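You operate a simulated robot arm through the tools that you are given. There is no shell and no other tool. Be economical: measure what you need, move in short steps, check, and stop when the job is done.

Carry out the task below with a simulated robot arm. There is one attempt and no reset: what you move stays moved.

## Task
Take the felt roll on the top of the window bench and put it away on the carton board of the tall shelf. Open the right padded bench drawer, fetch the sanding block marked "rough" from the top board of the side shelf and set it in the inside of the right padded bench drawer, then shut the drawer. Lift the paper bin lid open. The order is free.
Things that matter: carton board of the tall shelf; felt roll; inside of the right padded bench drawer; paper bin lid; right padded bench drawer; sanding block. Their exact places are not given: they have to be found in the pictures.

It is judged by the outcome, as a careful person would: the job done as asked, and still so three seconds after it is handed in. It fails if anything else is knocked over, pushed out of place, dropped, spilled or broken. A push-on lid holds only when it is set on centred and level and pressed home; a screw cap is set on level and turned clockwise until tight.

## Robot
A 7-joint arm with a two-finger parallel gripper on a trunk, on a base that drives. Base frame: it is fixed to the floor where the robot stands at the start and does not move with it; the origin is under the middle of the robot, x ahead of it, y to its left, z up; the surface under the hand at the start is at about z = 0.8. Lengths are in m, angles in degrees, forces in N, time in s.
With the tool pointing down near the work surface it reaches from about 0.4 to 0.76 m from the robot's upright axis, wherever it stands. Its first joint turns from -143.0 to 143.0 degrees. Places, roughly: carton board of the tall shelf (112x18 cm) [-4.94, -2.88, 1.62]; inside of the right padded bench drawer [0.1, 1.8, 0.6]; paper bin lid [-0.1, 3.6, 0.4]; right padded bench drawer [0, 1.7, 0.7]; sanding block [1, -1.75, 1.25]. Payload 3 kg.
Tool frame: the origin (TCP) lies between the finger pads and is the grasp point; the fingertips stand 0.03 m ahead of it; z points along the fingers, y is the line along which they close. Largest opening 0.11 m; finger width 0.02, thickness 0.01; the body of the gripper, 0.048 by 0.112 m, starts 0.055 m behind the TCP.
Orientation is that of the tool frame in the base frame, as a unit quaternion [w, x, y, z]. With the fingers straight down and closing along the base's y, the tool's x points along the base's -x, its y along +y and its z along -z.

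## Interface
- The arm moves only by the tool drive_tool. Its argument "rows" is a list of rows, each a list of 7 numbers: the shift along the base's x, y, z in m, then the turn, a rotation vector about the base's x, y, z in degrees, then the gripper command, from -1 (fully open) to 1 (shut), values between in proportion. In form: [[tx, ty, tz, ax, ay, az, grip], ...]. A call has 1 to 12 rows; each row is the pose to reach, as a shift and turn from the pose commanded when the call began. Each row takes 0.2 s and may step no farther than 0.05 m and 8.6 degrees from the row before; otherwise, or with a gripper value out of range, the whole call is refused. A pose out of reach is approached as far as the arm can. The call stops where the force on the tool passes 40 N (or 10 N more than at its start, if that is more) or the arm is blocked; 0.2 s more then pass. Each finger travels about 0.108 m/s and halts on what it meets, pressing with about 35 N; the grip force reading is that of the motor and also rises with nothing between the fingers. The clock runs only during rows and for 0.2 s after the last one: add rows that repeat a pose to give the fingers time. The reply holds the time, the measured pose of the TCP, the force on the tool along the base axes, the opening and the grip force, in the units named above and with some noise, with the torque about the TCP (base axes, N m) and any sound that the robot's microphone picked up.
- Cameras (640 x 400 px; columns grow to the right, rows downward): "scene" is now at [0.1642, 0.0142, 1.567]; the picture's right is [0.16, -0.99, -0.00], its down [-0.62, -0.10, -0.78] and it looks along [0.77, 0.12, -0.63] (base axes); focal length 293 px, centre (320, 200). "wrist" rides on the gripper at [0.072, 0.017, -0.103] in the tool frame; the picture's right is [-0.23, 0.97, 0.00], its down [-0.76, -0.18, -0.62] and it looks along [-0.61, -0.14, 0.78] (tool axes); focal length 222 px, centre (320, 200).
- grab_frame(camera): a new picture of that camera. No time passes.
- slide_trunk(by): slides the trunk up (or, below 0, down) by that many m; the arm and the scene camera ride with it, the base frame stays. It gives what a move gives, with no picture.
- base_move(legs): drives the robot by 1 to 6 legs, each [ahead, left, turn to the left] in m, m and degrees, along the robot's own axes; the way and the turn of a leg run together, so that a leg with both is an arc; at most 1.5 m and 180 degrees a leg. The arm and the cameras ride along, it lands a little off, and it stops where it bumps. It gives what a move gives.
- pan_tilt(pan, tilt): turns the head with the scene camera to pan (to the left, within 86 degrees either way) and tilt (down, from -29 to 69), counted from straight ahead of the robot. It gives what a move gives.
- point_at(camera, pixels): for up to 12 pixels [column, row] of the newest picture of that camera ("zoom" is the newest enlarged one), the place [x, y, z] in the base frame of the surface seen there, good to about 0.002 m. No time passes.
- inspect(camera, box): a new picture of the part [left, top, right, bottom] of that camera's present view, enlarged. No time passes.
- finish_job(): hands the job in; it is judged then, once.

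Go step by step. Measure first, check grasps and placings, and put right what went wrong. The budget is 110 turns and 98 pictures, counting those below and the enlarged ones. Unless the task says otherwise, let go and move clear before handing in, and close with one line.

The tools are called as name(argument=value, ...) on one line, values as JSON. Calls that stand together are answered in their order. drive_tool: Moves the arm, as the interface text tells. Its arguments: {"type":"object","properties":{"rows":{"type":"array"}},"required":["rows"]} The other tools are called the same way: slide_trunk (by) slides the trunk up or down; base_move (legs) drives the base; pan_tilt (pan, tilt) turns the head that bears the scene camera; grab_frame (camera) takes a picture; point_at (camera, pixels) gives the place of the surface under pixels of a picture; inspect (camera, box) takes an enlarged picture of a part of a camera's view; finish_job () hands the job in.

At the start:

```text
time_s: 0.0
tool_pos: [0.752, -0.1116, 1.1399]
tool_rot: [0.0, 0.0, 1.0, -0.001]
ft_force: [-0.5, -0.7, -0.1]
moment: [0.0, -0.03, -0.02]
opening: 0.11
grip_force: 0.0
trunk travel left (down, up): [-0.675, 0.215]
robot x, y, heading: [-0.0003, 0.0032, 0.2]
head pan, tilt: [9.0, 38.9]
```

scene: 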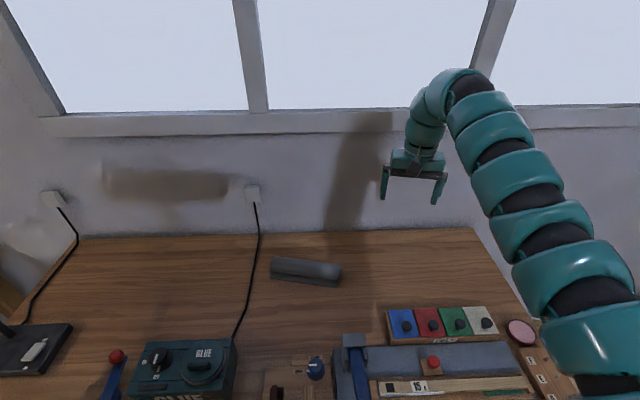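
wrist: 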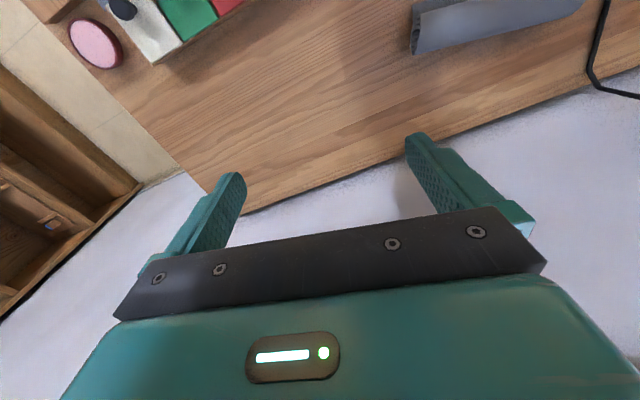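

The grey roll at scene (305,270) looks like the felt roll. I'll measure it.

inspect(camera="scene", box=[240, 230, 380, 310])

point_at(camera="scene", pixels=[[275, 262], [305, 265], [338, 270], [275, 277], [305, 282], [335, 284], [290, 300], [350, 300], [200, 280], [400, 260]])

```text
4.57 times, centred on (310, 270) of scene
```

zoom: 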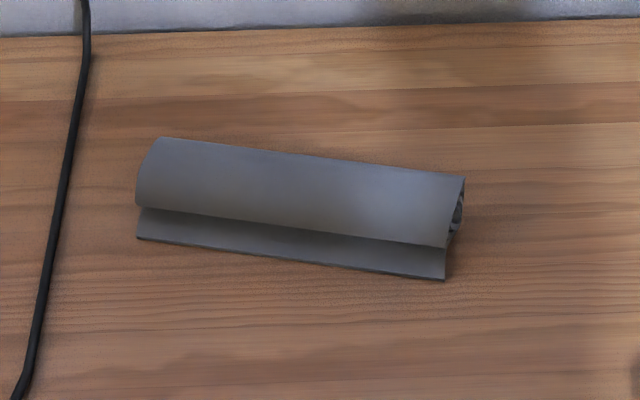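

```text
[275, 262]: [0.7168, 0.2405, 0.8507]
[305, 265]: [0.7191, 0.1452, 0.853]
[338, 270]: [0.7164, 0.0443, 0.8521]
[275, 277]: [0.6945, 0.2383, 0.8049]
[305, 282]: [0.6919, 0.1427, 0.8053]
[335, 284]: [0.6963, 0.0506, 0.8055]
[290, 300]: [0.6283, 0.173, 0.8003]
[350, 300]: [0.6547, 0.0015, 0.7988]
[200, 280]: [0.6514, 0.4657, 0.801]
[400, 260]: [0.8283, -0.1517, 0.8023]
```

point_at(camera="zoom", pixels=[[165, 142], [145, 180], [150, 208], [150, 236], [310, 160], [310, 190], [310, 222], [310, 262], [458, 182], [440, 243], [440, 277], [456, 215]])

pan_tilt(pan=85, tilt=30)

grab_frame(camera="scene")

pan_tilt(pan=-85, tilt=20)

grab_frame(camera="scene")

```text
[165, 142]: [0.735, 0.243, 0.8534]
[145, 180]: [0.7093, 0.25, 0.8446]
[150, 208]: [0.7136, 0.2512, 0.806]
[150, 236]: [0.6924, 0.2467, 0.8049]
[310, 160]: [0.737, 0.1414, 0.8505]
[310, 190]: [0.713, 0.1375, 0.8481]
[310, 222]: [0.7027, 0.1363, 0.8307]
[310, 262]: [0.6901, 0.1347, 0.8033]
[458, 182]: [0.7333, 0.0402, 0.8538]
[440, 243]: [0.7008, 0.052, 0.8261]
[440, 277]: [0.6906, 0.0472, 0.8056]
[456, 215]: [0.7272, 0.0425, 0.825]
```

```text
time_s: 1.5
tool_pos: [0.7525, -0.1125, 1.1398]
tool_rot: [0.0, 0.0, 1.0, 0.001]
ft_force: [0.1, 0.1, 0.5]
moment: [-0.03, 0.01, 0.02]
opening: 0.1099
grip_force: 0.1
trunk travel left (down, up): [-0.675, 0.215]
robot x, y, heading: [-0.0021, 0.0002, 0.1]
head pan, tilt: [85.0, 30.0]
```

```text
94 pictures are left
```

scene: 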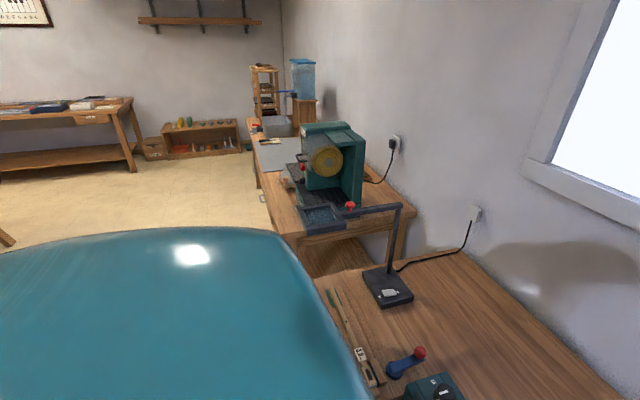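

```text
time_s: 4.1
tool_pos: [0.7526, -0.1131, 1.1396]
tool_rot: [0.0, -0.001, 1.0, 0.0]
ft_force: [0.8, -0.7, 0.3]
moment: [0.02, -0.01, 0.01]
opening: 0.1097
grip_force: 0.0
trunk travel left (down, up): [-0.675, 0.215]
robot x, y, heading: [0.0019, -0.0006, 0.0]
head pan, tilt: [-85.0, 20.0]
```

```text
93 pictures are left
```

scene: 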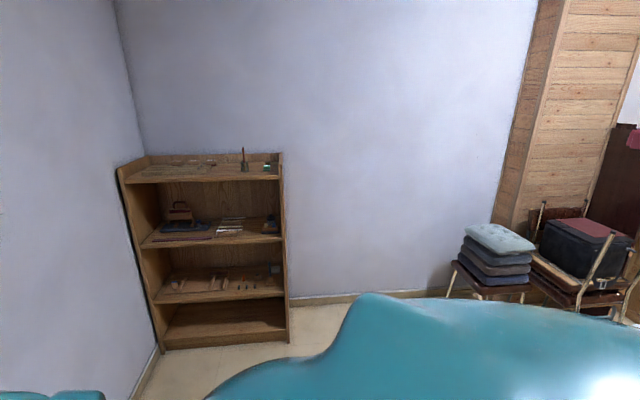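

drive_tool(rows=[[-0.05, 0, 0.02, 0, 0, 0, -1], [-0.1, 0, 0.04, 0, 0, 0, -1], [-0.15, 0, 0.06, 0, 0, 0, -1], [-0.2, 0, 0.08, 0, 0, 0, -1], [-0.25, 0, 0.1, 0, 0, 0, -1], [-0.3, 0, 0.1, 0, 0, 0, -1]])

base_move(legs=[[0, 0, -90]])

grab_frame(camera="scene")

pan_tilt(pan=0, tilt=10)

grab_frame(camera="scene")

```text
refused: row 1 steps farther than a row can; nothing moved
```

```text
time_s: 8.3
tool_pos: [-0.1055, -0.7531, 1.1386]
tool_rot: [0.0, 0.704, 0.711, 0.0]
ft_force: [0.1, -0.3, -0.8]
moment: [0.02, 0.01, -0.02]
opening: 0.1099
grip_force: 0.0
trunk travel left (down, up): [-0.675, 0.215]
robot x, y, heading: [-0.0029, 0.0002, -89.4]
head pan, tilt: [-85.0, 20.0]
```

```text
92 pictures are left
```

scene: 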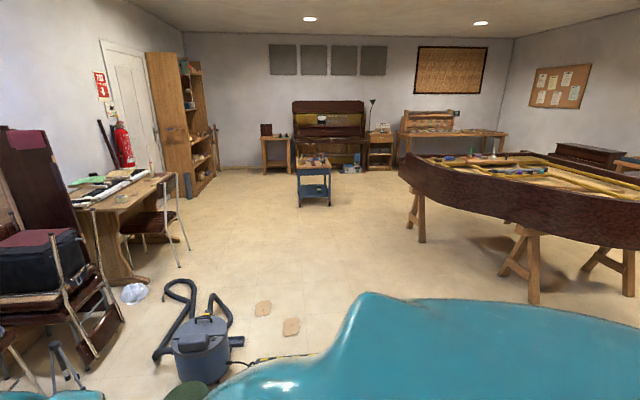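

```text
time_s: 9.8
tool_pos: [-0.1051, -0.7534, 1.1398]
tool_rot: [0.0, 0.704, 0.711, 0.0]
ft_force: [0.6, -0.4, 0.3]
moment: [-0.01, -0.03, 0.0]
opening: 0.1101
grip_force: 0.1
trunk travel left (down, up): [-0.675, 0.215]
robot x, y, heading: [0.0017, -0.0002, -89.6]
head pan, tilt: [0.0, 10.0]
```

```text
91 pictures are left
```

scene: 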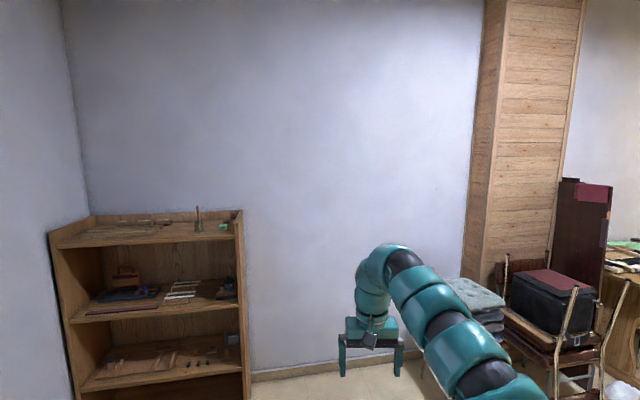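

base_move(legs=[[0, 0, -90]])

pan_tilt(pan=0, tilt=20)

grab_frame(camera="scene")

pan_tilt(pan=-80, tilt=25)

grab_frame(camera="scene")

```text
time_s: 14.1
tool_pos: [-0.7538, 0.1002, 1.139]
tool_rot: [0.0, 1.0, 0.009, -0.001]
ft_force: [0.4, 0.2, -0.2]
moment: [0.01, 0.01, 0.02]
opening: 0.1097
grip_force: 0.1
trunk travel left (down, up): [-0.675, 0.215]
robot x, y, heading: [0.0005, -0.0026, -178.9]
head pan, tilt: [0.0, 10.0]
```

```text
time_s: 14.8
tool_pos: [-0.7542, 0.0989, 1.1395]
tool_rot: [0.001, 1.0, 0.009, -0.001]
ft_force: [-0.2, 0.7, -0.1]
moment: [0.0, 0.03, -0.02]
opening: 0.11
grip_force: 0.2
trunk travel left (down, up): [-0.675, 0.215]
robot x, y, heading: [-0.0002, 0.0034, -179.1]
head pan, tilt: [0.0, 20.0]
```

```text
90 pictures are left
```

scene: 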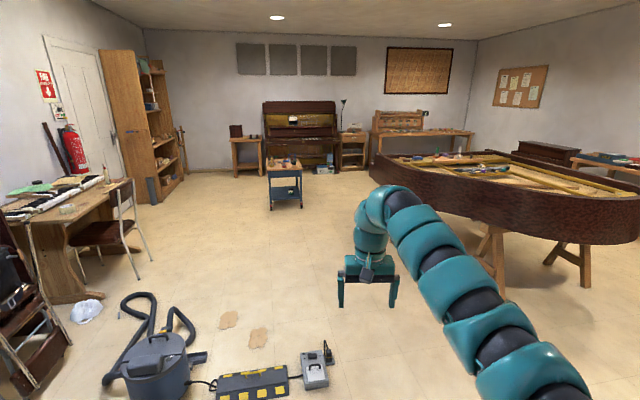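

```text
time_s: 16.3
tool_pos: [-0.7537, 0.1003, 1.1387]
tool_rot: [-0.001, 1.0, 0.009, -0.001]
ft_force: [0.4, 0.2, -0.2]
moment: [0.01, 0.02, 0.02]
opening: 0.1101
grip_force: 0.1
trunk travel left (down, up): [-0.675, 0.215]
robot x, y, heading: [0.0003, -0.003, -179.0]
head pan, tilt: [-80.0, 25.0]
```

```text
89 pictures are left
```

scene: 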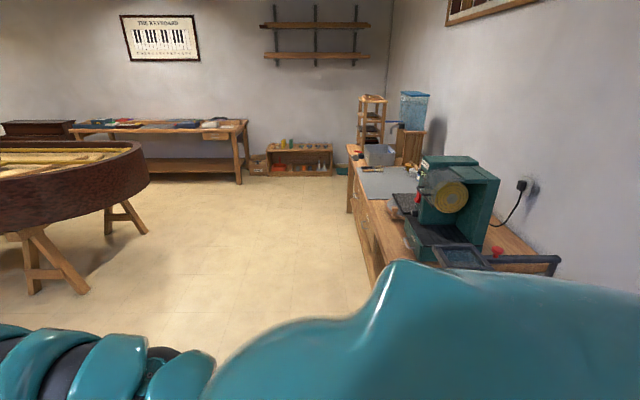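

point_at(camera="scene", pixels=[[362, 190], [350, 150], [375, 270], [385, 185], [300, 150], [340, 167], [360, 220], [400, 150], [255, 165], [430, 235], [130, 225], [75, 290]])

inspect(camera="scene", box=[240, 90, 440, 290])

```text
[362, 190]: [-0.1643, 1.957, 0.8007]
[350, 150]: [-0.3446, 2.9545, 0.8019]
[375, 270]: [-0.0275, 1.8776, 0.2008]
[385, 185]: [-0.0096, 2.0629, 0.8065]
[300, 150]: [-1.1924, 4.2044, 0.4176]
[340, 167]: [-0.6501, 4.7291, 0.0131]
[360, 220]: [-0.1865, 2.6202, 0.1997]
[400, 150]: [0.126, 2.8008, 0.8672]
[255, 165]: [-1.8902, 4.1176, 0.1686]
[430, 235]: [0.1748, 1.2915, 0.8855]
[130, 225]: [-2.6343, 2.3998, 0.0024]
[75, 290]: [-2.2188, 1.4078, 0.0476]
```

```text
2.00 times, centred on (340, 190) of scene
```

zoom: 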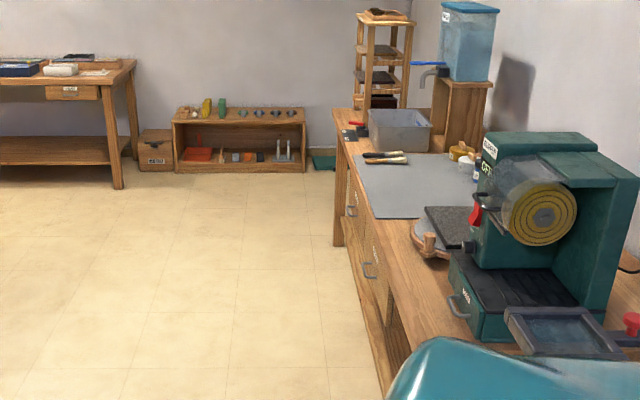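

base_move(legs=[[0.5, -0.5, 0], [0, 0, -91]])

pan_tilt(pan=-25, tilt=25)

grab_frame(camera="scene")

```text
time_s: 24.1
tool_pos: [-0.3747, 1.2337, 1.1397]
tool_rot: [0.0, -0.698, 0.716, 0.0]
ft_force: [-1.1, 1.2, -1.1]
moment: [-0.02, 0.01, 0.0]
opening: 0.1099
grip_force: 0.1
trunk travel left (down, up): [-0.675, 0.215]
robot x, y, heading: [-0.5055, 0.4856, 88.8]
head pan, tilt: [-80.0, 25.0]
```

```text
time_s: 25.3
tool_pos: [-0.3746, 1.2334, 1.1401]
tool_rot: [0.0, -0.698, 0.716, 0.0]
ft_force: [-0.4, 0.6, 0.8]
moment: [0.02, 0.01, -0.04]
opening: 0.1098
grip_force: 0.0
trunk travel left (down, up): [-0.675, 0.215]
robot x, y, heading: [-0.5069, 0.4851, 88.6]
head pan, tilt: [-25.0, 25.0]
```

```text
87 pictures are left
```

scene: 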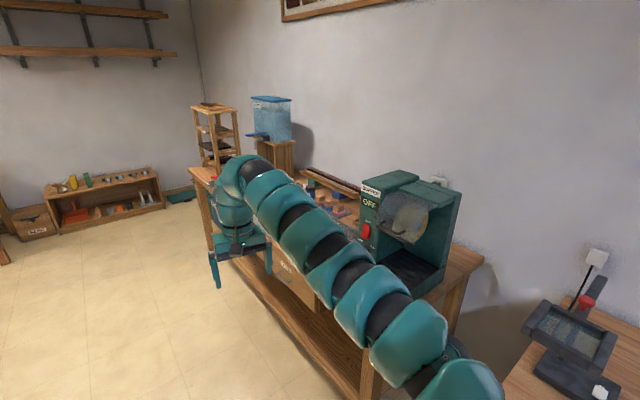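

base_move(legs=[[0.3, 0.65, 0], [0.85, 0, 0], [0, 0, -79]])

pan_tilt(pan=0, tilt=35)

grab_frame(camera="scene")

pan_tilt(pan=60, tilt=35)

grab_frame(camera="scene")

```text
time_s: 36.7
tool_pos: [-0.376, 1.6909, 1.139]
tool_rot: [0.0, -0.098, 0.995, 0.0]
ft_force: [-0.7, -0.8, -0.1]
moment: [0.02, -0.02, -0.01]
opening: 0.1099
grip_force: 0.1
trunk travel left (down, up): [-0.675, 0.215]
robot x, y, heading: [-1.1332, 1.6515, 11.3]
head pan, tilt: [-25.0, 25.0]
```

```text
time_s: 37.6
tool_pos: [-0.3761, 1.6918, 1.1386]
tool_rot: [0.0, -0.099, 0.995, 0.0]
ft_force: [-0.1, 0.5, -0.9]
moment: [0.0, -0.01, 0.01]
opening: 0.1102
grip_force: 0.0
trunk travel left (down, up): [-0.675, 0.215]
robot x, y, heading: [-1.1364, 1.65, 11.3]
head pan, tilt: [0.0, 35.0]
```

```text
86 pictures are left
```

scene: 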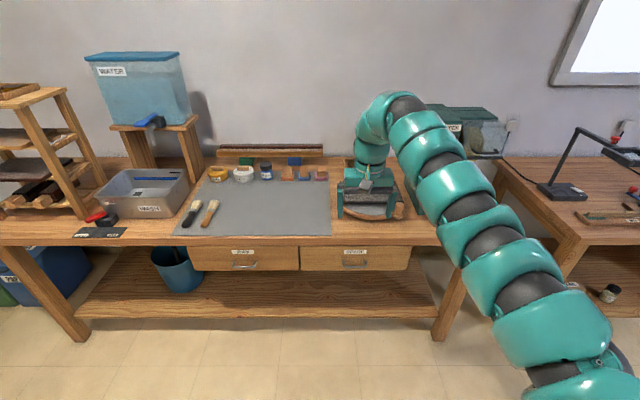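

```text
time_s: 38.9
tool_pos: [-0.3749, 1.6908, 1.14]
tool_rot: [0.0, -0.1, 0.995, -0.001]
ft_force: [0.3, 1.3, 0.1]
moment: [0.01, 0.01, 0.03]
opening: 0.1098
grip_force: 0.1
trunk travel left (down, up): [-0.675, 0.215]
robot x, y, heading: [-1.135, 1.649, 11.4]
head pan, tilt: [60.0, 35.0]
```

```text
85 pictures are left
```

scene: 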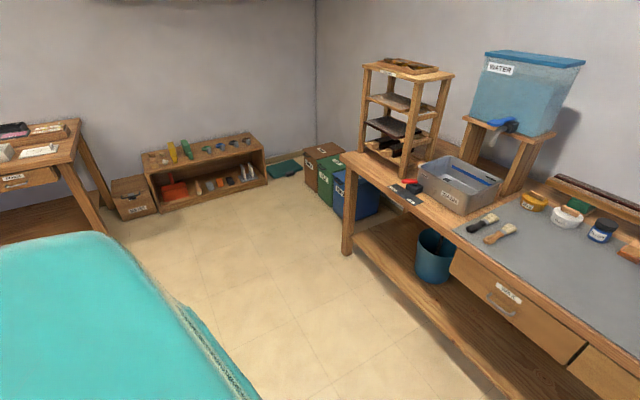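

inspect(camera="scene", box=[290, 130, 390, 230])

point_at(camera="scene", pixels=[[355, 180], [350, 200], [370, 178], [340, 180], [340, 205], [330, 160], [320, 148]])

pan_tilt(pan=0, tilt=45)

inspect(camera="scene", box=[270, 160, 430, 260])

```text
4.00 times, centred on (340, 180) of scene
```

zoom: 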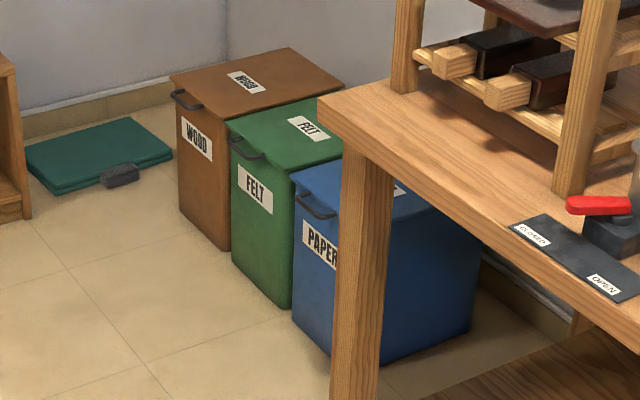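

```text
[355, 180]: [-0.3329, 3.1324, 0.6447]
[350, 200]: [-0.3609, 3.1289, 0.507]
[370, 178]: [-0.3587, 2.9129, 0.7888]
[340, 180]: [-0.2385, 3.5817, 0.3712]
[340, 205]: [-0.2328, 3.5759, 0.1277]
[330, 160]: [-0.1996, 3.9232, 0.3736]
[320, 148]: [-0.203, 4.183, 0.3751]
```

```text
time_s: 40.2
tool_pos: [-0.3755, 1.6899, 1.1391]
tool_rot: [-0.001, -0.1, 0.995, -0.001]
ft_force: [0.0, 0.7, 0.5]
moment: [0.0, -0.02, 0.0]
opening: 0.1103
grip_force: 0.1
trunk travel left (down, up): [-0.675, 0.215]
robot x, y, heading: [-1.1359, 1.6502, 11.4]
head pan, tilt: [0.0, 45.0]
```

```text
4.00 times, centred on (350, 210) of scene
```

zoom: 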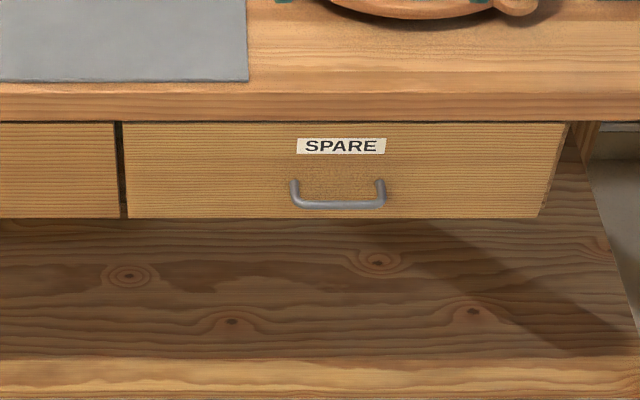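

point_at(camera="zoom", pixels=[[130, 130], [130, 210], [560, 130], [535, 210], [338, 205], [293, 186], [381, 186], [338, 180], [310, 205], [370, 205], [300, 90], [338, 203]])

```text
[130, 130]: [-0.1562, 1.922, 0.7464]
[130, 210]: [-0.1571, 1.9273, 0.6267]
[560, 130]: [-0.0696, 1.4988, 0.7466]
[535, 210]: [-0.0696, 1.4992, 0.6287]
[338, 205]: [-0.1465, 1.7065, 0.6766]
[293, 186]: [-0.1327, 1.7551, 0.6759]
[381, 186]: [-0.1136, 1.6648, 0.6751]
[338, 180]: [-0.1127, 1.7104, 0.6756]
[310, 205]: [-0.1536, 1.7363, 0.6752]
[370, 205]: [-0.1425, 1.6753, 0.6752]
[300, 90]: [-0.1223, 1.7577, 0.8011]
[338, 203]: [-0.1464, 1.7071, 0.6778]
```

slide_trunk(by=-0.4)

drive_tool(rows=[[-0.01, -0.002, 0, 5.44, -3.61, -4.62, -1], [-0.02, -0.004, 0, 10.88, -7.22, -9.24, -1], [-0.03, -0.006, 0, 16.32, -10.83, -13.86, -1], [-0.04, -0.008, 0, 21.76, -14.44, -18.48, -1], [-0.05, -0.01, 0, 27.2, -18.05, -23.1, -1], [-0.06, -0.012, 0, 32.64, -21.66, -27.72, -1], [-0.07, -0.014, 0, 38.08, -25.27, -32.34, -1], [-0.08, -0.016, 0, 43.52, -28.88, -36.96, -1]])

drive_tool(rows=[[0, 0, 0, 5.44, -3.61, -4.62, -1], [0, 0, 0, 10.88, -7.22, -9.24, -1], [0, 0, 0, 16.32, -10.83, -13.86, -1], [0, 0, 0, 21.76, -14.44, -18.48, -1], [0, 0, 0, 27.2, -18.05, -23.1, -1], [0, 0, 0, 32.64, -21.66, -27.72, -1], [0, 0, 0, 38.08, -25.27, -32.34, -1], [0, 0, 0, 38.08, -25.27, -32.34, -1]])

grab_frame(camera="scene")

grab_frame(camera="wrist")

```text
time_s: 44.0
tool_pos: [-0.3751, 1.69, 0.7399]
tool_rot: [0.0, -0.099, 0.995, 0.0]
ft_force: [0.5, 0.5, 0.2]
moment: [0.01, -0.03, -0.01]
opening: 0.11
grip_force: 0.0
trunk travel left (down, up): [-0.275, 0.615]
robot x, y, heading: [-1.1329, 1.656, 11.2]
head pan, tilt: [0.0, 45.0]
```

```text
time_s: 45.8
tool_pos: [-0.4576, 1.6759, 0.7361]
tool_rot: [0.277, 0.223, 0.873, 0.335]
ft_force: [-0.3, 0.2, 0.9]
moment: [0.04, 0.04, -0.01]
opening: 0.1101
grip_force: 0.0
out of reach, approached as far as the arm can: row 3, 4, 5, 6, 7, 8
trunk travel left (down, up): [-0.275, 0.615]
robot x, y, heading: [-1.1397, 1.6512, 11.3]
head pan, tilt: [0.0, 45.0]
```

```text
time_s: 47.6
tool_pos: [-0.4559, 1.6808, 0.7362]
tool_rot: [0.447, 0.447, 0.548, 0.548]
ft_force: [-0.1, -0.6, 0.0]
moment: [0.01, 0.0, 0.03]
opening: 0.1097
grip_force: 0.0
out of reach, approached as far as the arm can: row 2, 3, 4, 5, 6
trunk travel left (down, up): [-0.275, 0.615]
robot x, y, heading: [-1.1319, 1.6522, 11.4]
head pan, tilt: [0.0, 45.0]
```

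```text
82 pictures are left
```

scene: 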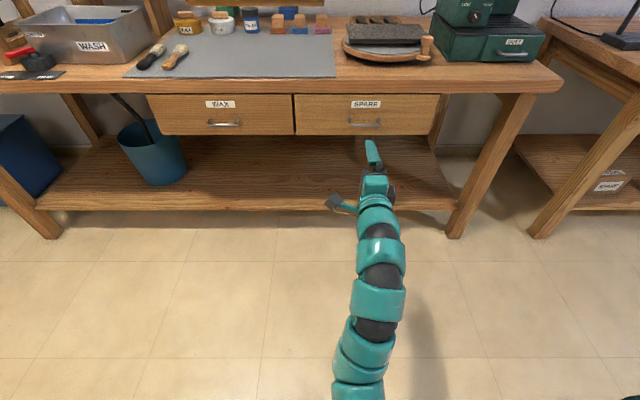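

```text
81 pictures are left
```

wrist: 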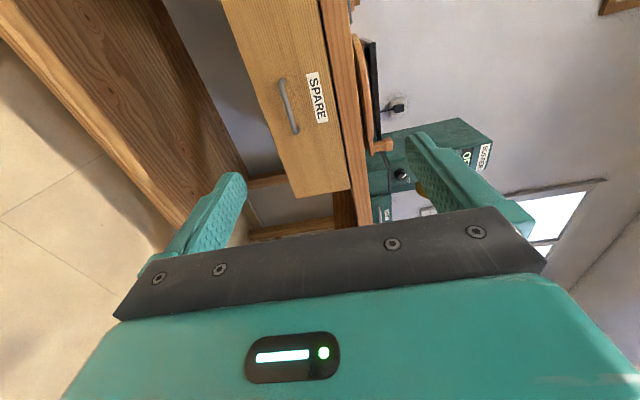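

drive_tool(rows=[[0.003, -0.017, -0.03, 0, 0, 0, -0.2], [0.007, -0.035, -0.06, 0, 0, 0, -0.2], [0.007, -0.035, -0.06, 0, 0, 0, -0.2]])

base_move(legs=[[0.2, 0, 0]])

grab_frame(camera="wrist")

grab_frame(camera="scene")

```text
time_s: 48.4
tool_pos: [-0.4499, 1.6435, 0.675]
tool_rot: [0.448, 0.448, 0.547, 0.547]
ft_force: [-0.7, 0.1, 0.6]
moment: [-0.02, 0.04, 0.0]
opening: 0.0662
grip_force: 0.1
trunk travel left (down, up): [-0.275, 0.615]
robot x, y, heading: [-1.1361, 1.6505, 11.5]
head pan, tilt: [0.0, 45.0]
```

```text
time_s: 50.0
tool_pos: [-0.2516, 1.6842, 0.6755]
tool_rot: [0.448, 0.447, 0.548, 0.547]
ft_force: [0.1, -0.6, 1.0]
moment: [-0.04, -0.03, 0.02]
opening: 0.066
grip_force: 0.0
trunk travel left (down, up): [-0.275, 0.615]
robot x, y, heading: [-0.9376, 1.6925, 11.6]
head pan, tilt: [0.0, 45.0]
```

```text
80 pictures are left
```

wrist: 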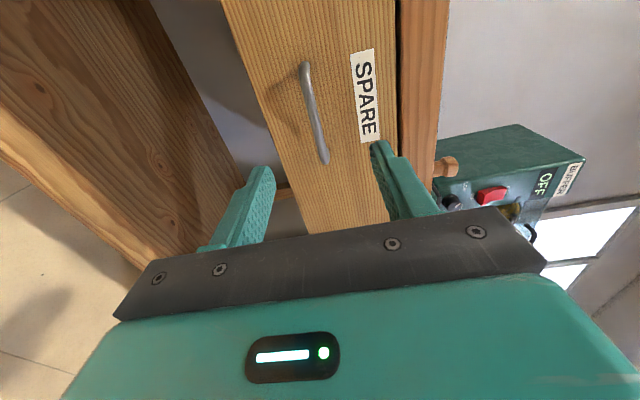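

```text
79 pictures are left
```

scene: 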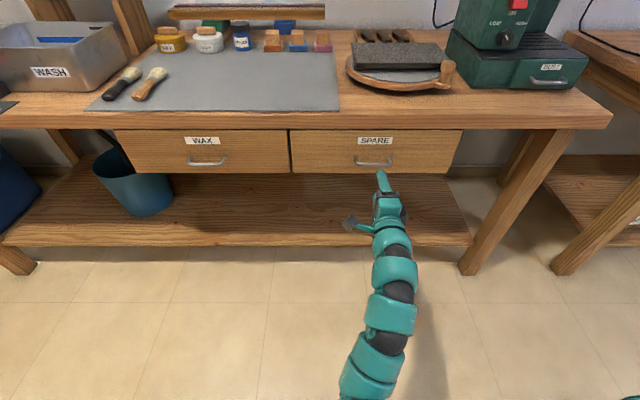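

drive_tool(rows=[[0.04, 0.008, 0.0, 0, 0, 0, -0.2], [0.07, 0.015, 0.0, 0, 0, 0, -0.2], [0.095, 0.021, 0.0, 0, 0, 0, -0.2], [0.095, 0.021, 0.0, 0, 0, 0, 1], [0.095, 0.021, 0.0, 0, 0, 0, 1], [0.095, 0.021, 0.0, 0, 0, 0, 1]])

grab_frame(camera="wrist")

```text
time_s: 51.4
tool_pos: [-0.1562, 1.7047, 0.6714]
tool_rot: [0.445, 0.449, 0.552, 0.543]
ft_force: [1.5, -2.3, -12.1]
moment: [0.12, 0.22, 0.07]
opening: 0.0097
grip_force: 44.5
trunk travel left (down, up): [-0.275, 0.615]
robot x, y, heading: [-0.9377, 1.6902, 11.5]
head pan, tilt: [0.0, 45.0]
stopped in row 6: the force on the tool passed its limit at 42 N (the readings are from after the stop); the commanded pose is now the measured one
```

```text
78 pictures are left
```

wrist: 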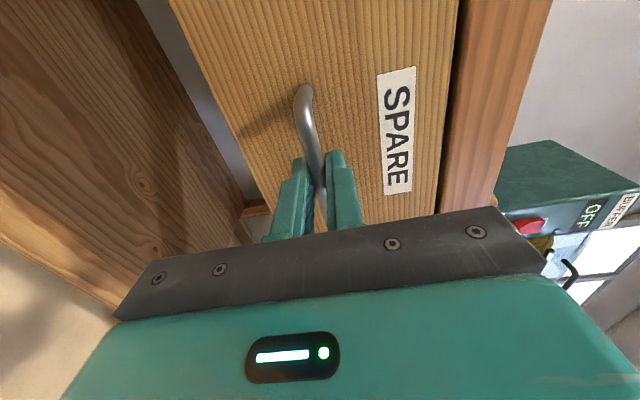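

base_move(legs=[[-0.24, 0, 0]])

grab_frame(camera="scene")

```text
time_s: 53.2
tool_pos: [-0.3883, 1.6584, 0.6703]
tool_rot: [0.445, 0.449, 0.551, 0.544]
ft_force: [-1.1, 1.7, -23.7]
moment: [0.01, 0.32, 0.41]
opening: 0.0095
grip_force: 45.4
trunk travel left (down, up): [-0.275, 0.615]
robot x, y, heading: [-1.1737, 1.6441, 11.4]
head pan, tilt: [0.0, 45.0]
```

```text
77 pictures are left
```

scene: 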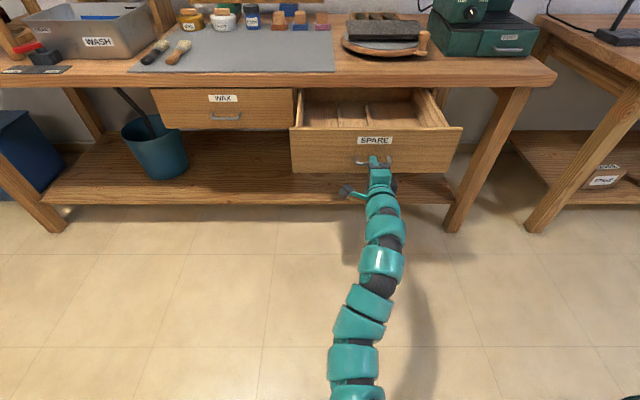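

drive_tool(rows=[[0, 0, 0, 0, 0, 0, -0.2], [0, 0, 0, 0, 0, 0, -0.2], [-0.045, -0.009, 0, 0, 0, 0, -0.2], [-0.09, -0.018, 0, 0, 0, 0, -0.2], [-0.12, -0.024, 0.03, 0, 0, 0, -0.2]])

inspect(camera="scene", box=[270, 70, 480, 200])

point_at(camera="scene", pixels=[[320, 115], [350, 115], [365, 108], [390, 115], [420, 118], [370, 127], [300, 100], [435, 95], [450, 130], [295, 130]])

```text
time_s: 54.4
tool_pos: [-0.4962, 1.6367, 0.689]
tool_rot: [0.444, 0.449, 0.552, 0.545]
ft_force: [-0.3, -0.2, -0.4]
moment: [-0.01, 0.02, -0.03]
opening: 0.0659
grip_force: 0.0
out of reach, approached as far as the arm can: row 5
trunk travel left (down, up): [-0.275, 0.615]
robot x, y, heading: [-1.1709, 1.644, 11.5]
head pan, tilt: [0.0, 45.0]
```

```text
3.05 times, centred on (375, 135) of scene
```

zoom: 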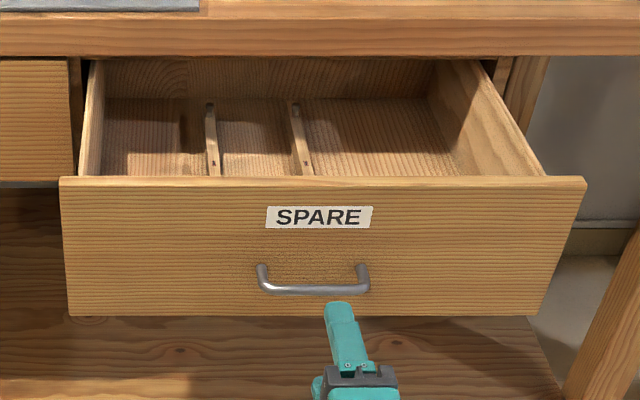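

```text
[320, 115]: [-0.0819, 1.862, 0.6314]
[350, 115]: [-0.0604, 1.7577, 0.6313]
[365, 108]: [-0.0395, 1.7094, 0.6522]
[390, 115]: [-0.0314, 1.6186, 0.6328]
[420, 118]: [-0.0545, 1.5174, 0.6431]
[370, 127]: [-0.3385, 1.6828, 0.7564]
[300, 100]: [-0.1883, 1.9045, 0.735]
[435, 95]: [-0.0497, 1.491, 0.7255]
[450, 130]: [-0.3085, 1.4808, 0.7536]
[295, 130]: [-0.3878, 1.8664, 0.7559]
```

base_move(legs=[[0.1, 1.0, 0], [0.12, 0.9, 0]])

pan_tilt(pan=0, tilt=40)

grab_frame(camera="scene")

```text
time_s: 64.0
tool_pos: [-0.6478, 3.5536, 0.6889]
tool_rot: [0.445, 0.448, 0.552, 0.545]
ft_force: [-0.5, 0.2, 0.7]
moment: [-0.02, -0.03, 0.0]
opening: 0.066
grip_force: 0.0
trunk travel left (down, up): [-0.275, 0.615]
robot x, y, heading: [-1.3249, 3.5582, 11.9]
head pan, tilt: [0.0, 45.0]
```

```text
time_s: 64.7
tool_pos: [-0.648, 3.5537, 0.6881]
tool_rot: [0.445, 0.448, 0.552, 0.545]
ft_force: [-0.6, 0.1, -0.7]
moment: [-0.01, -0.02, 0.0]
opening: 0.0661
grip_force: 0.1
trunk travel left (down, up): [-0.275, 0.615]
robot x, y, heading: [-1.3223, 3.5611, 11.5]
head pan, tilt: [0.0, 40.0]
```

```text
75 pictures are left
```

scene: 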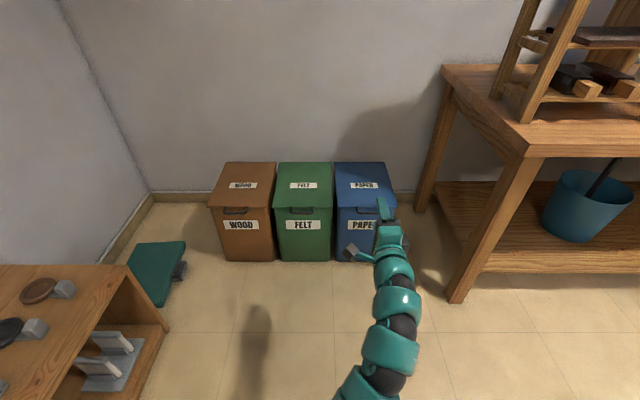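

inspect(camera="scene", box=[265, 150, 425, 260])

point_at(camera="zoom", pixels=[[285, 58], [468, 58], [290, 215], [460, 215], [300, 255], [300, 430], [360, 238], [330, 238], [160, 238], [80, 238], [120, 248], [440, 120]])

```text
3.64 times, centred on (345, 205) of scene
```

zoom: 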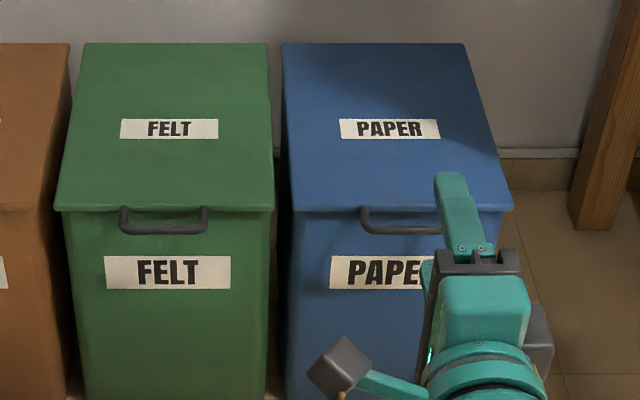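

```text
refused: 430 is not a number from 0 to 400
```

point_at(camera="zoom", pixels=[[288, 50], [462, 50], [300, 205], [505, 205], [300, 240], [300, 390], [380, 230], [363, 215], [400, 229], [430, 150], [160, 231], [205, 212]])

```text
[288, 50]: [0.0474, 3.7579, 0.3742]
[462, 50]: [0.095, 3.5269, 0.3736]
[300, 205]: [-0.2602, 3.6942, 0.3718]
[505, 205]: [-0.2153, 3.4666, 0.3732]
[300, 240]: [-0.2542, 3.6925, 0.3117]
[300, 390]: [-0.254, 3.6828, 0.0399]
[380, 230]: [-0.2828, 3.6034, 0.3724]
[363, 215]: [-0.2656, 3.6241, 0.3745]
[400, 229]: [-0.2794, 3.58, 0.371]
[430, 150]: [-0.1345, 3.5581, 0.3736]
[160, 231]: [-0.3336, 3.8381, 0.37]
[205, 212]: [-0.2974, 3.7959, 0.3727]
```

drive_tool(rows=[[0, 0, 0, -1.6, 8.0, 0, -0.2], [0, 0, 0, -3.2, 16, 0, -0.2], [0, 0, 0, -4.8, 24, 0, -0.2], [0, 0, 0, -6.4, 32, 0, -0.2], [0, 0, 0, -8, 40, 0, -0.2], [0, 0, 0, -9.6, 48, 0, -0.2], [0, 0, 0, -11.2, 56, 0, -0.2], [0, 0, 0, -12.8, 64, 0, -0.2], [0, 0, 0, -12.8, 64, 0, -0.2]])

base_move(legs=[[0.42, 0, 0]])

pan_tilt(pan=-5, tilt=55)

grab_frame(camera="scene")

grab_frame(camera="wrist")

```text
time_s: 66.7
tool_pos: [-0.6542, 3.554, 0.6731]
tool_rot: [0.151, 0.615, 0.752, 0.182]
ft_force: [0.5, -0.5, 0.0]
moment: [0.01, -0.03, 0.01]
opening: 0.0661
grip_force: 0.1
out of reach, approached as far as the arm can: row 1, 2, 3, 4, 8, 9
trunk travel left (down, up): [-0.275, 0.615]
robot x, y, heading: [-1.3249, 3.5602, 11.5]
head pan, tilt: [0.0, 40.0]
```

```text
time_s: 69.3
tool_pos: [-0.2361, 3.6334, 0.6737]
tool_rot: [0.151, 0.617, 0.75, 0.183]
ft_force: [0.9, 1.0, 0.7]
moment: [0.02, 0.03, -0.01]
opening: 0.066
grip_force: 0.1
trunk travel left (down, up): [-0.275, 0.615]
robot x, y, heading: [-0.9055, 3.6416, 10.9]
head pan, tilt: [0.0, 40.0]
```

```text
time_s: 70.0
tool_pos: [-0.2361, 3.6346, 0.6746]
tool_rot: [0.151, 0.617, 0.751, 0.182]
ft_force: [0.3, 0.0, 0.9]
moment: [0.0, 0.01, 0.0]
opening: 0.066
grip_force: 0.0
trunk travel left (down, up): [-0.275, 0.615]
robot x, y, heading: [-0.9054, 3.6418, 11.0]
head pan, tilt: [-5.0, 55.0]
```

```text
73 pictures are left
```

scene: 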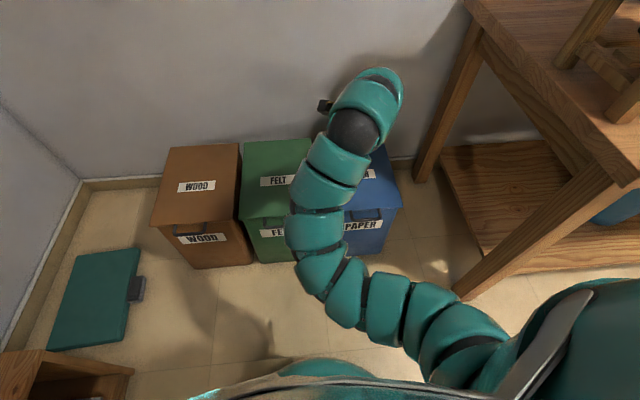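

```text
72 pictures are left
```

wrist: 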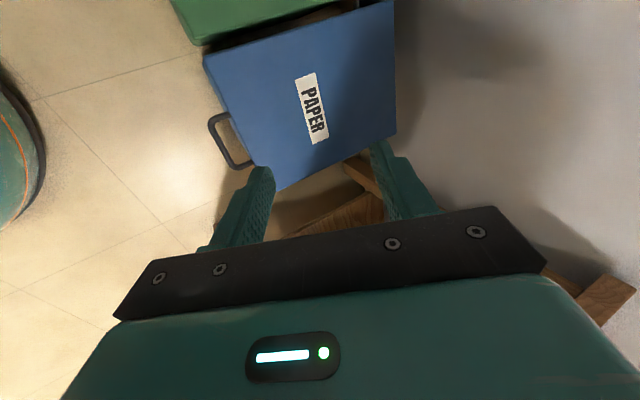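

inspect(camera="wrist", box=[190, 90, 290, 190])

point_at(camera="wrist", pixels=[[211, 125], [224, 147], [237, 166], [226, 115], [250, 163], [230, 140], [206, 58], [262, 165], [390, 10], [395, 128], [420, 120], [450, 80]])

```text
4.00 times, centred on (240, 140) of wrist
```

zoom: 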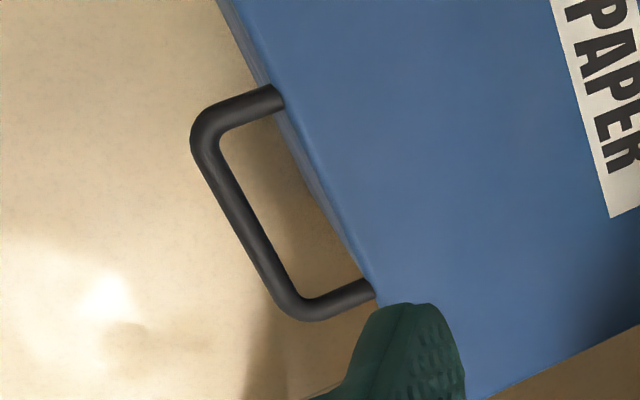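

```text
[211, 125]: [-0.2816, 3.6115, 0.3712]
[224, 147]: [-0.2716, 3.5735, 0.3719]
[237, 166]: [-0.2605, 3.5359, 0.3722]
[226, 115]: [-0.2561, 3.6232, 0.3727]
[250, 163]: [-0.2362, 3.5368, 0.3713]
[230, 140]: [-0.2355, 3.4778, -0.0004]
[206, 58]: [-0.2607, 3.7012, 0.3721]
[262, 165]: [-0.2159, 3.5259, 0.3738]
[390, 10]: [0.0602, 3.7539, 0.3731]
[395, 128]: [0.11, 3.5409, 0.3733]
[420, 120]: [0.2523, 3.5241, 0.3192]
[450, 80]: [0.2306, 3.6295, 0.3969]
```

base_move(legs=[[0.12, 0, 0]])

drive_tool(rows=[[-0.035, -0.015, -0.02, 0, 0, 0, 0.45], [-0.07, -0.03, -0.04, 0, 0, 0, 0.45], [-0.105, -0.045, -0.06, 0, 0, 0, 0.45], [-0.14, -0.06, -0.08, 0, 0, 0, 0.45], [-0.17, -0.075, -0.1, 0, 0, 0, 0.45], [-0.202, -0.093, -0.12, 0, 0, 0, 0.45], [-0.202, -0.093, -0.16, 0, 0, 0, 0.45], [-0.202, -0.093, -0.204, 0, 0, 0, 0.45]])

grab_frame(camera="wrist")

```text
time_s: 71.3
tool_pos: [-0.1204, 3.6572, 0.6731]
tool_rot: [0.151, 0.616, 0.751, 0.183]
ft_force: [0.3, -0.3, 0.4]
moment: [0.01, -0.01, 0.0]
opening: 0.0661
grip_force: 0.1
trunk travel left (down, up): [-0.275, 0.615]
robot x, y, heading: [-0.7906, 3.6622, 11.3]
head pan, tilt: [-5.0, 55.0]
```

```text
time_s: 73.1
tool_pos: [-0.2014, 3.6437, 0.6111]
tool_rot: [0.15, 0.617, 0.751, 0.183]
ft_force: [-0.7, 0.6, -0.1]
moment: [-0.04, -0.01, -0.01]
opening: 0.0302
grip_force: 0.0
out of reach, approached as far as the arm can: row 3, 4, 5, 6, 7, 8
trunk travel left (down, up): [-0.275, 0.615]
robot x, y, heading: [-0.7903, 3.6665, 11.3]
head pan, tilt: [-5.0, 55.0]
```

```text
70 pictures are left
```

wrist: 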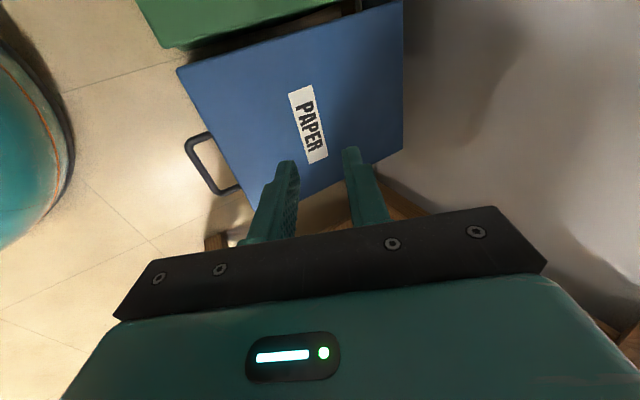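

base_move(legs=[[-0.13, 0, 0]])

drive_tool(rows=[[0, -0.025, -0.03, 0, 0, 0, 0.45], [0.01, -0.05, -0.06, 0, 0, 0, 0.45], [0.01, -0.05, -0.1, 0, 0, 0, 0.45], [0.01, -0.05, -0.14, 0, 0, 0, 0.45]])

grab_frame(camera="wrist")

```text
time_s: 74.4
tool_pos: [-0.3274, 3.6189, 0.6115]
tool_rot: [0.15, 0.615, 0.751, 0.184]
ft_force: [-0.3, 0.1, -0.4]
moment: [0.01, 0.02, -0.02]
opening: 0.0301
grip_force: 0.2
trunk travel left (down, up): [-0.275, 0.615]
robot x, y, heading: [-0.92, 3.6417, 11.4]
head pan, tilt: [-5.0, 55.0]
```

```text
time_s: 75.4
tool_pos: [-0.3215, 3.5694, 0.4707]
tool_rot: [0.148, 0.616, 0.752, 0.183]
ft_force: [0.2, 0.8, 1.0]
moment: [-0.04, 0.05, -0.05]
opening: 0.0301
grip_force: 0.1
out of reach, approached as far as the arm can: row 1, 2
trunk travel left (down, up): [-0.275, 0.615]
robot x, y, heading: [-0.9171, 3.6378, 11.3]
head pan, tilt: [-5.0, 55.0]
```

```text
69 pictures are left
```

wrist: 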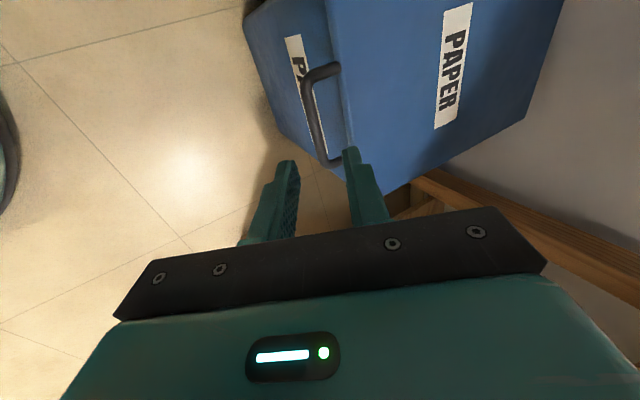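

drive_tool(rows=[[0.015, 0.002, -0.032, 0, 0, 0, 0.45], [0.03, 0.004, -0.064, 0, 0, 0, 0.45], [0.046, 0.006, -0.097, 0, 0, 0, 0.45], [0.046, 0.006, -0.097, 0, 0, 0, 0.45]])

grab_frame(camera="wrist")

```text
time_s: 76.4
tool_pos: [-0.2741, 3.5757, 0.3745]
tool_rot: [0.151, 0.616, 0.751, 0.184]
ft_force: [-2.0, -0.3, 0.1]
moment: [-0.06, 0.04, 0.05]
opening: 0.0294
grip_force: 0.0
trunk travel left (down, up): [-0.275, 0.615]
robot x, y, heading: [-0.9164, 3.6406, 11.4]
head pan, tilt: [-5.0, 55.0]
```

```text
68 pictures are left
```

wrist: 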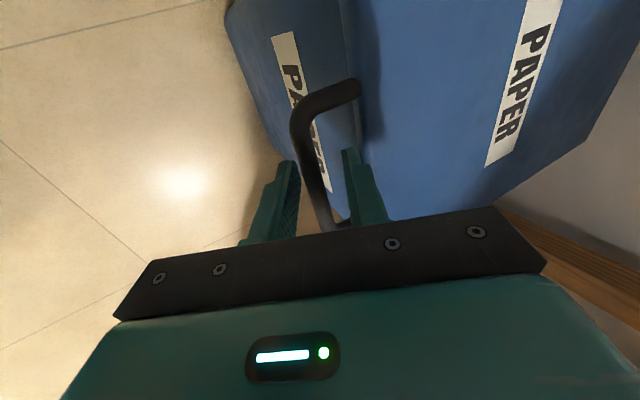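

drive_tool(rows=[[0, 0, 0, 0, 0, 0, 1], [0, 0, 0, 0, 0, 0, 1], [0.001, 0, 0.024, 0, 0, 0, 1], [0.003, 0.001, 0.048, 0, 0, 0, 1], [0.008, 0.002, 0.072, 0, 0, 0, 1], [0.014, 0.003, 0.095, 0, 0, 0, 1], [0.022, 0.004, 0.118, 0, 0, 0, 1], [0.029, 0.006, 0.14, 0, 0, 0, 1]])

grab_frame(camera="wrist")

```text
time_s: 77.2
tool_pos: [-0.2759, 3.5742, 0.3906]
tool_rot: [0.148, 0.615, 0.753, 0.179]
ft_force: [-1.3, -0.7, -1.0]
moment: [-0.49, 0.12, 0.41]
opening: 0.0105
grip_force: 45.3
trunk travel left (down, up): [-0.275, 0.615]
robot x, y, heading: [-0.9163, 3.6411, 11.5]
head pan, tilt: [-5.0, 55.0]
stopped in row 4: the force on the tool passed its limit at 44 N (the readings are from after the stop); the commanded pose is now the measured one
```

```text
67 pictures are left
```

wrist: 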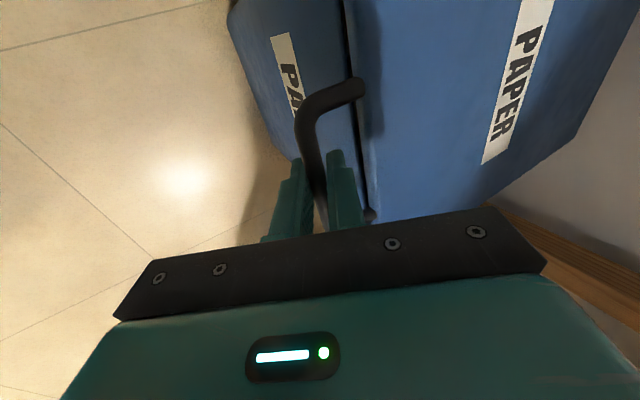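

drive_tool(rows=[[0.0005, 0, 0.008, 0, 0, 0, 1], [0.001, 0, 0.016, 0, 0, 0, 1], [0.0025, 0.0005, 0.024, 0, 0, 0, 1], [0.004, 0.001, 0.032, 0, 0, 0, 1], [0.006, 0.0015, 0.04, 0, 0, 0, 1], [0.008, 0.002, 0.048, 0, 0, 0, 1], [0.01, 0.0025, 0.056, 0, 0, 0, 1], [0.012, 0.003, 0.064, 0, 0, 0, 1]])

grab_frame(camera="wrist")

```text
time_s: 78.3
tool_pos: [-0.2735, 3.5755, 0.4239]
tool_rot: [0.145, 0.616, 0.754, 0.176]
ft_force: [-4.2, -2.5, -1.7]
moment: [-0.47, 0.17, 0.39]
opening: 0.0107
grip_force: 44.8
trunk travel left (down, up): [-0.275, 0.615]
robot x, y, heading: [-0.9182, 3.6413, 11.3]
head pan, tilt: [-5.0, 55.0]
stopped in row 5: the force on the tool passed its limit at 43 N (the readings are from after the stop); the commanded pose is now the measured one
```

```text
66 pictures are left
```

wrist: 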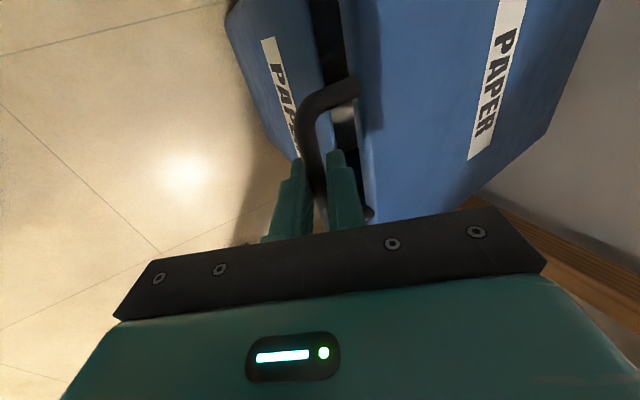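

drive_tool(rows=[[0.0005, 0, 0.0045, 0.1, -0.5, 0, 1], [0.001, 0, 0.009, 0.2, -1, 0, 1], [0.002, 0.0005, 0.0135, 0.3, -1.5, 0, 1], [0.003, 0.0006, 0.018, 0.4, -2, 0, 1], [0.004, 0.0008, 0.0225, 0.5, -2.5, 0, 1], [0.005, 0.001, 0.027, 0.6, -3, 0, 1], [0.006, 0.0012, 0.0315, 0.7, -3.5, 0, 1], [0.0073, 0.0014, 0.036, 0.8, -4, 0, 1], [0.0085, 0.0017, 0.0405, 0.9, -4.5, 0, 1], [0.0098, 0.002, 0.045, 1, -5, 0, 1], [0.011, 0.0022, 0.0495, 1.1, -5.5, 0, 1], [0.0125, 0.0025, 0.054, 1.2, -6, 0, 1]])

```text
time_s: 79.5
tool_pos: [-0.271, 3.5761, 0.4455]
tool_rot: [0.157, 0.614, 0.75, 0.192]
ft_force: [-10.0, 0.9, -0.5]
moment: [-0.48, 0.22, 0.41]
opening: 0.0107
grip_force: 44.8
trunk travel left (down, up): [-0.275, 0.615]
robot x, y, heading: [-0.9204, 3.6387, 11.4]
head pan, tilt: [-5.0, 55.0]
stopped in row 6: the force on the tool passed its limit at 41 N (the readings are from after the stop); the commanded pose is now the measured one
```

grab_frame(camera="wrist")

inspect(camera="scene", box=[220, 60, 480, 280])

```text
65 pictures are left
```

wrist: 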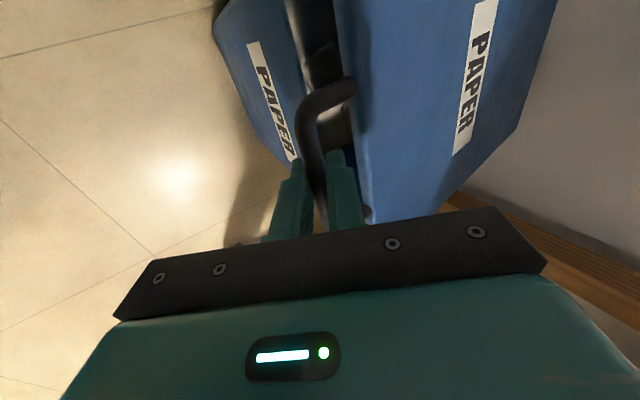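

```text
1.82 times, centred on (350, 170) of scene
```

zoom: 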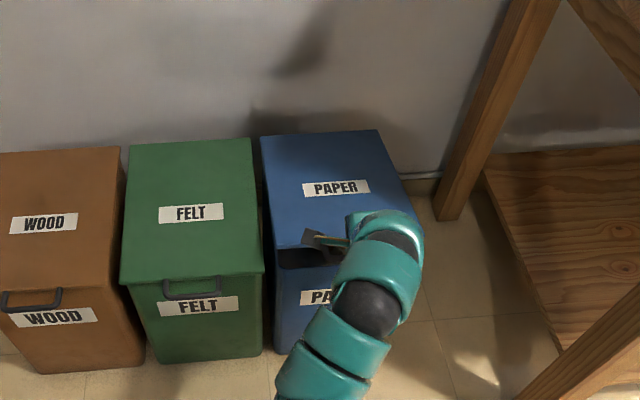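

drive_tool(rows=[[0, 0, 0, 0, 0, 0, 0.45], [0, 0, 0, 0, 0, 0, 0.45], [0, 0, 0, 0, 0, 0, 0.45]])

grab_frame(camera="wrist")

```text
time_s: 80.3
tool_pos: [-0.2708, 3.576, 0.4466]
tool_rot: [0.158, 0.614, 0.749, 0.193]
ft_force: [-1.2, -1.8, -0.9]
moment: [-0.03, 0.0, 0.0]
opening: 0.0313
grip_force: 0.6
trunk travel left (down, up): [-0.275, 0.615]
robot x, y, heading: [-0.9189, 3.6441, 11.3]
head pan, tilt: [-5.0, 55.0]
```

```text
63 pictures are left
```

wrist: 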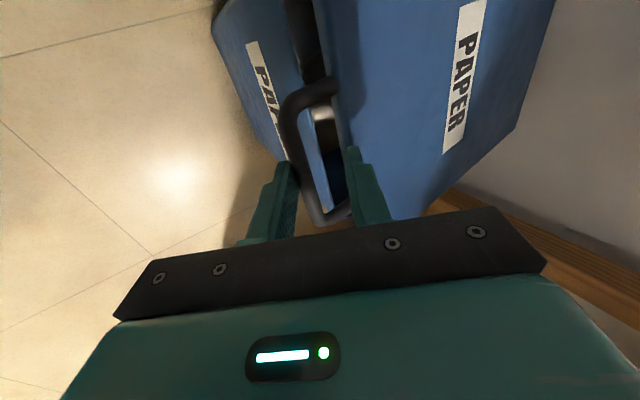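

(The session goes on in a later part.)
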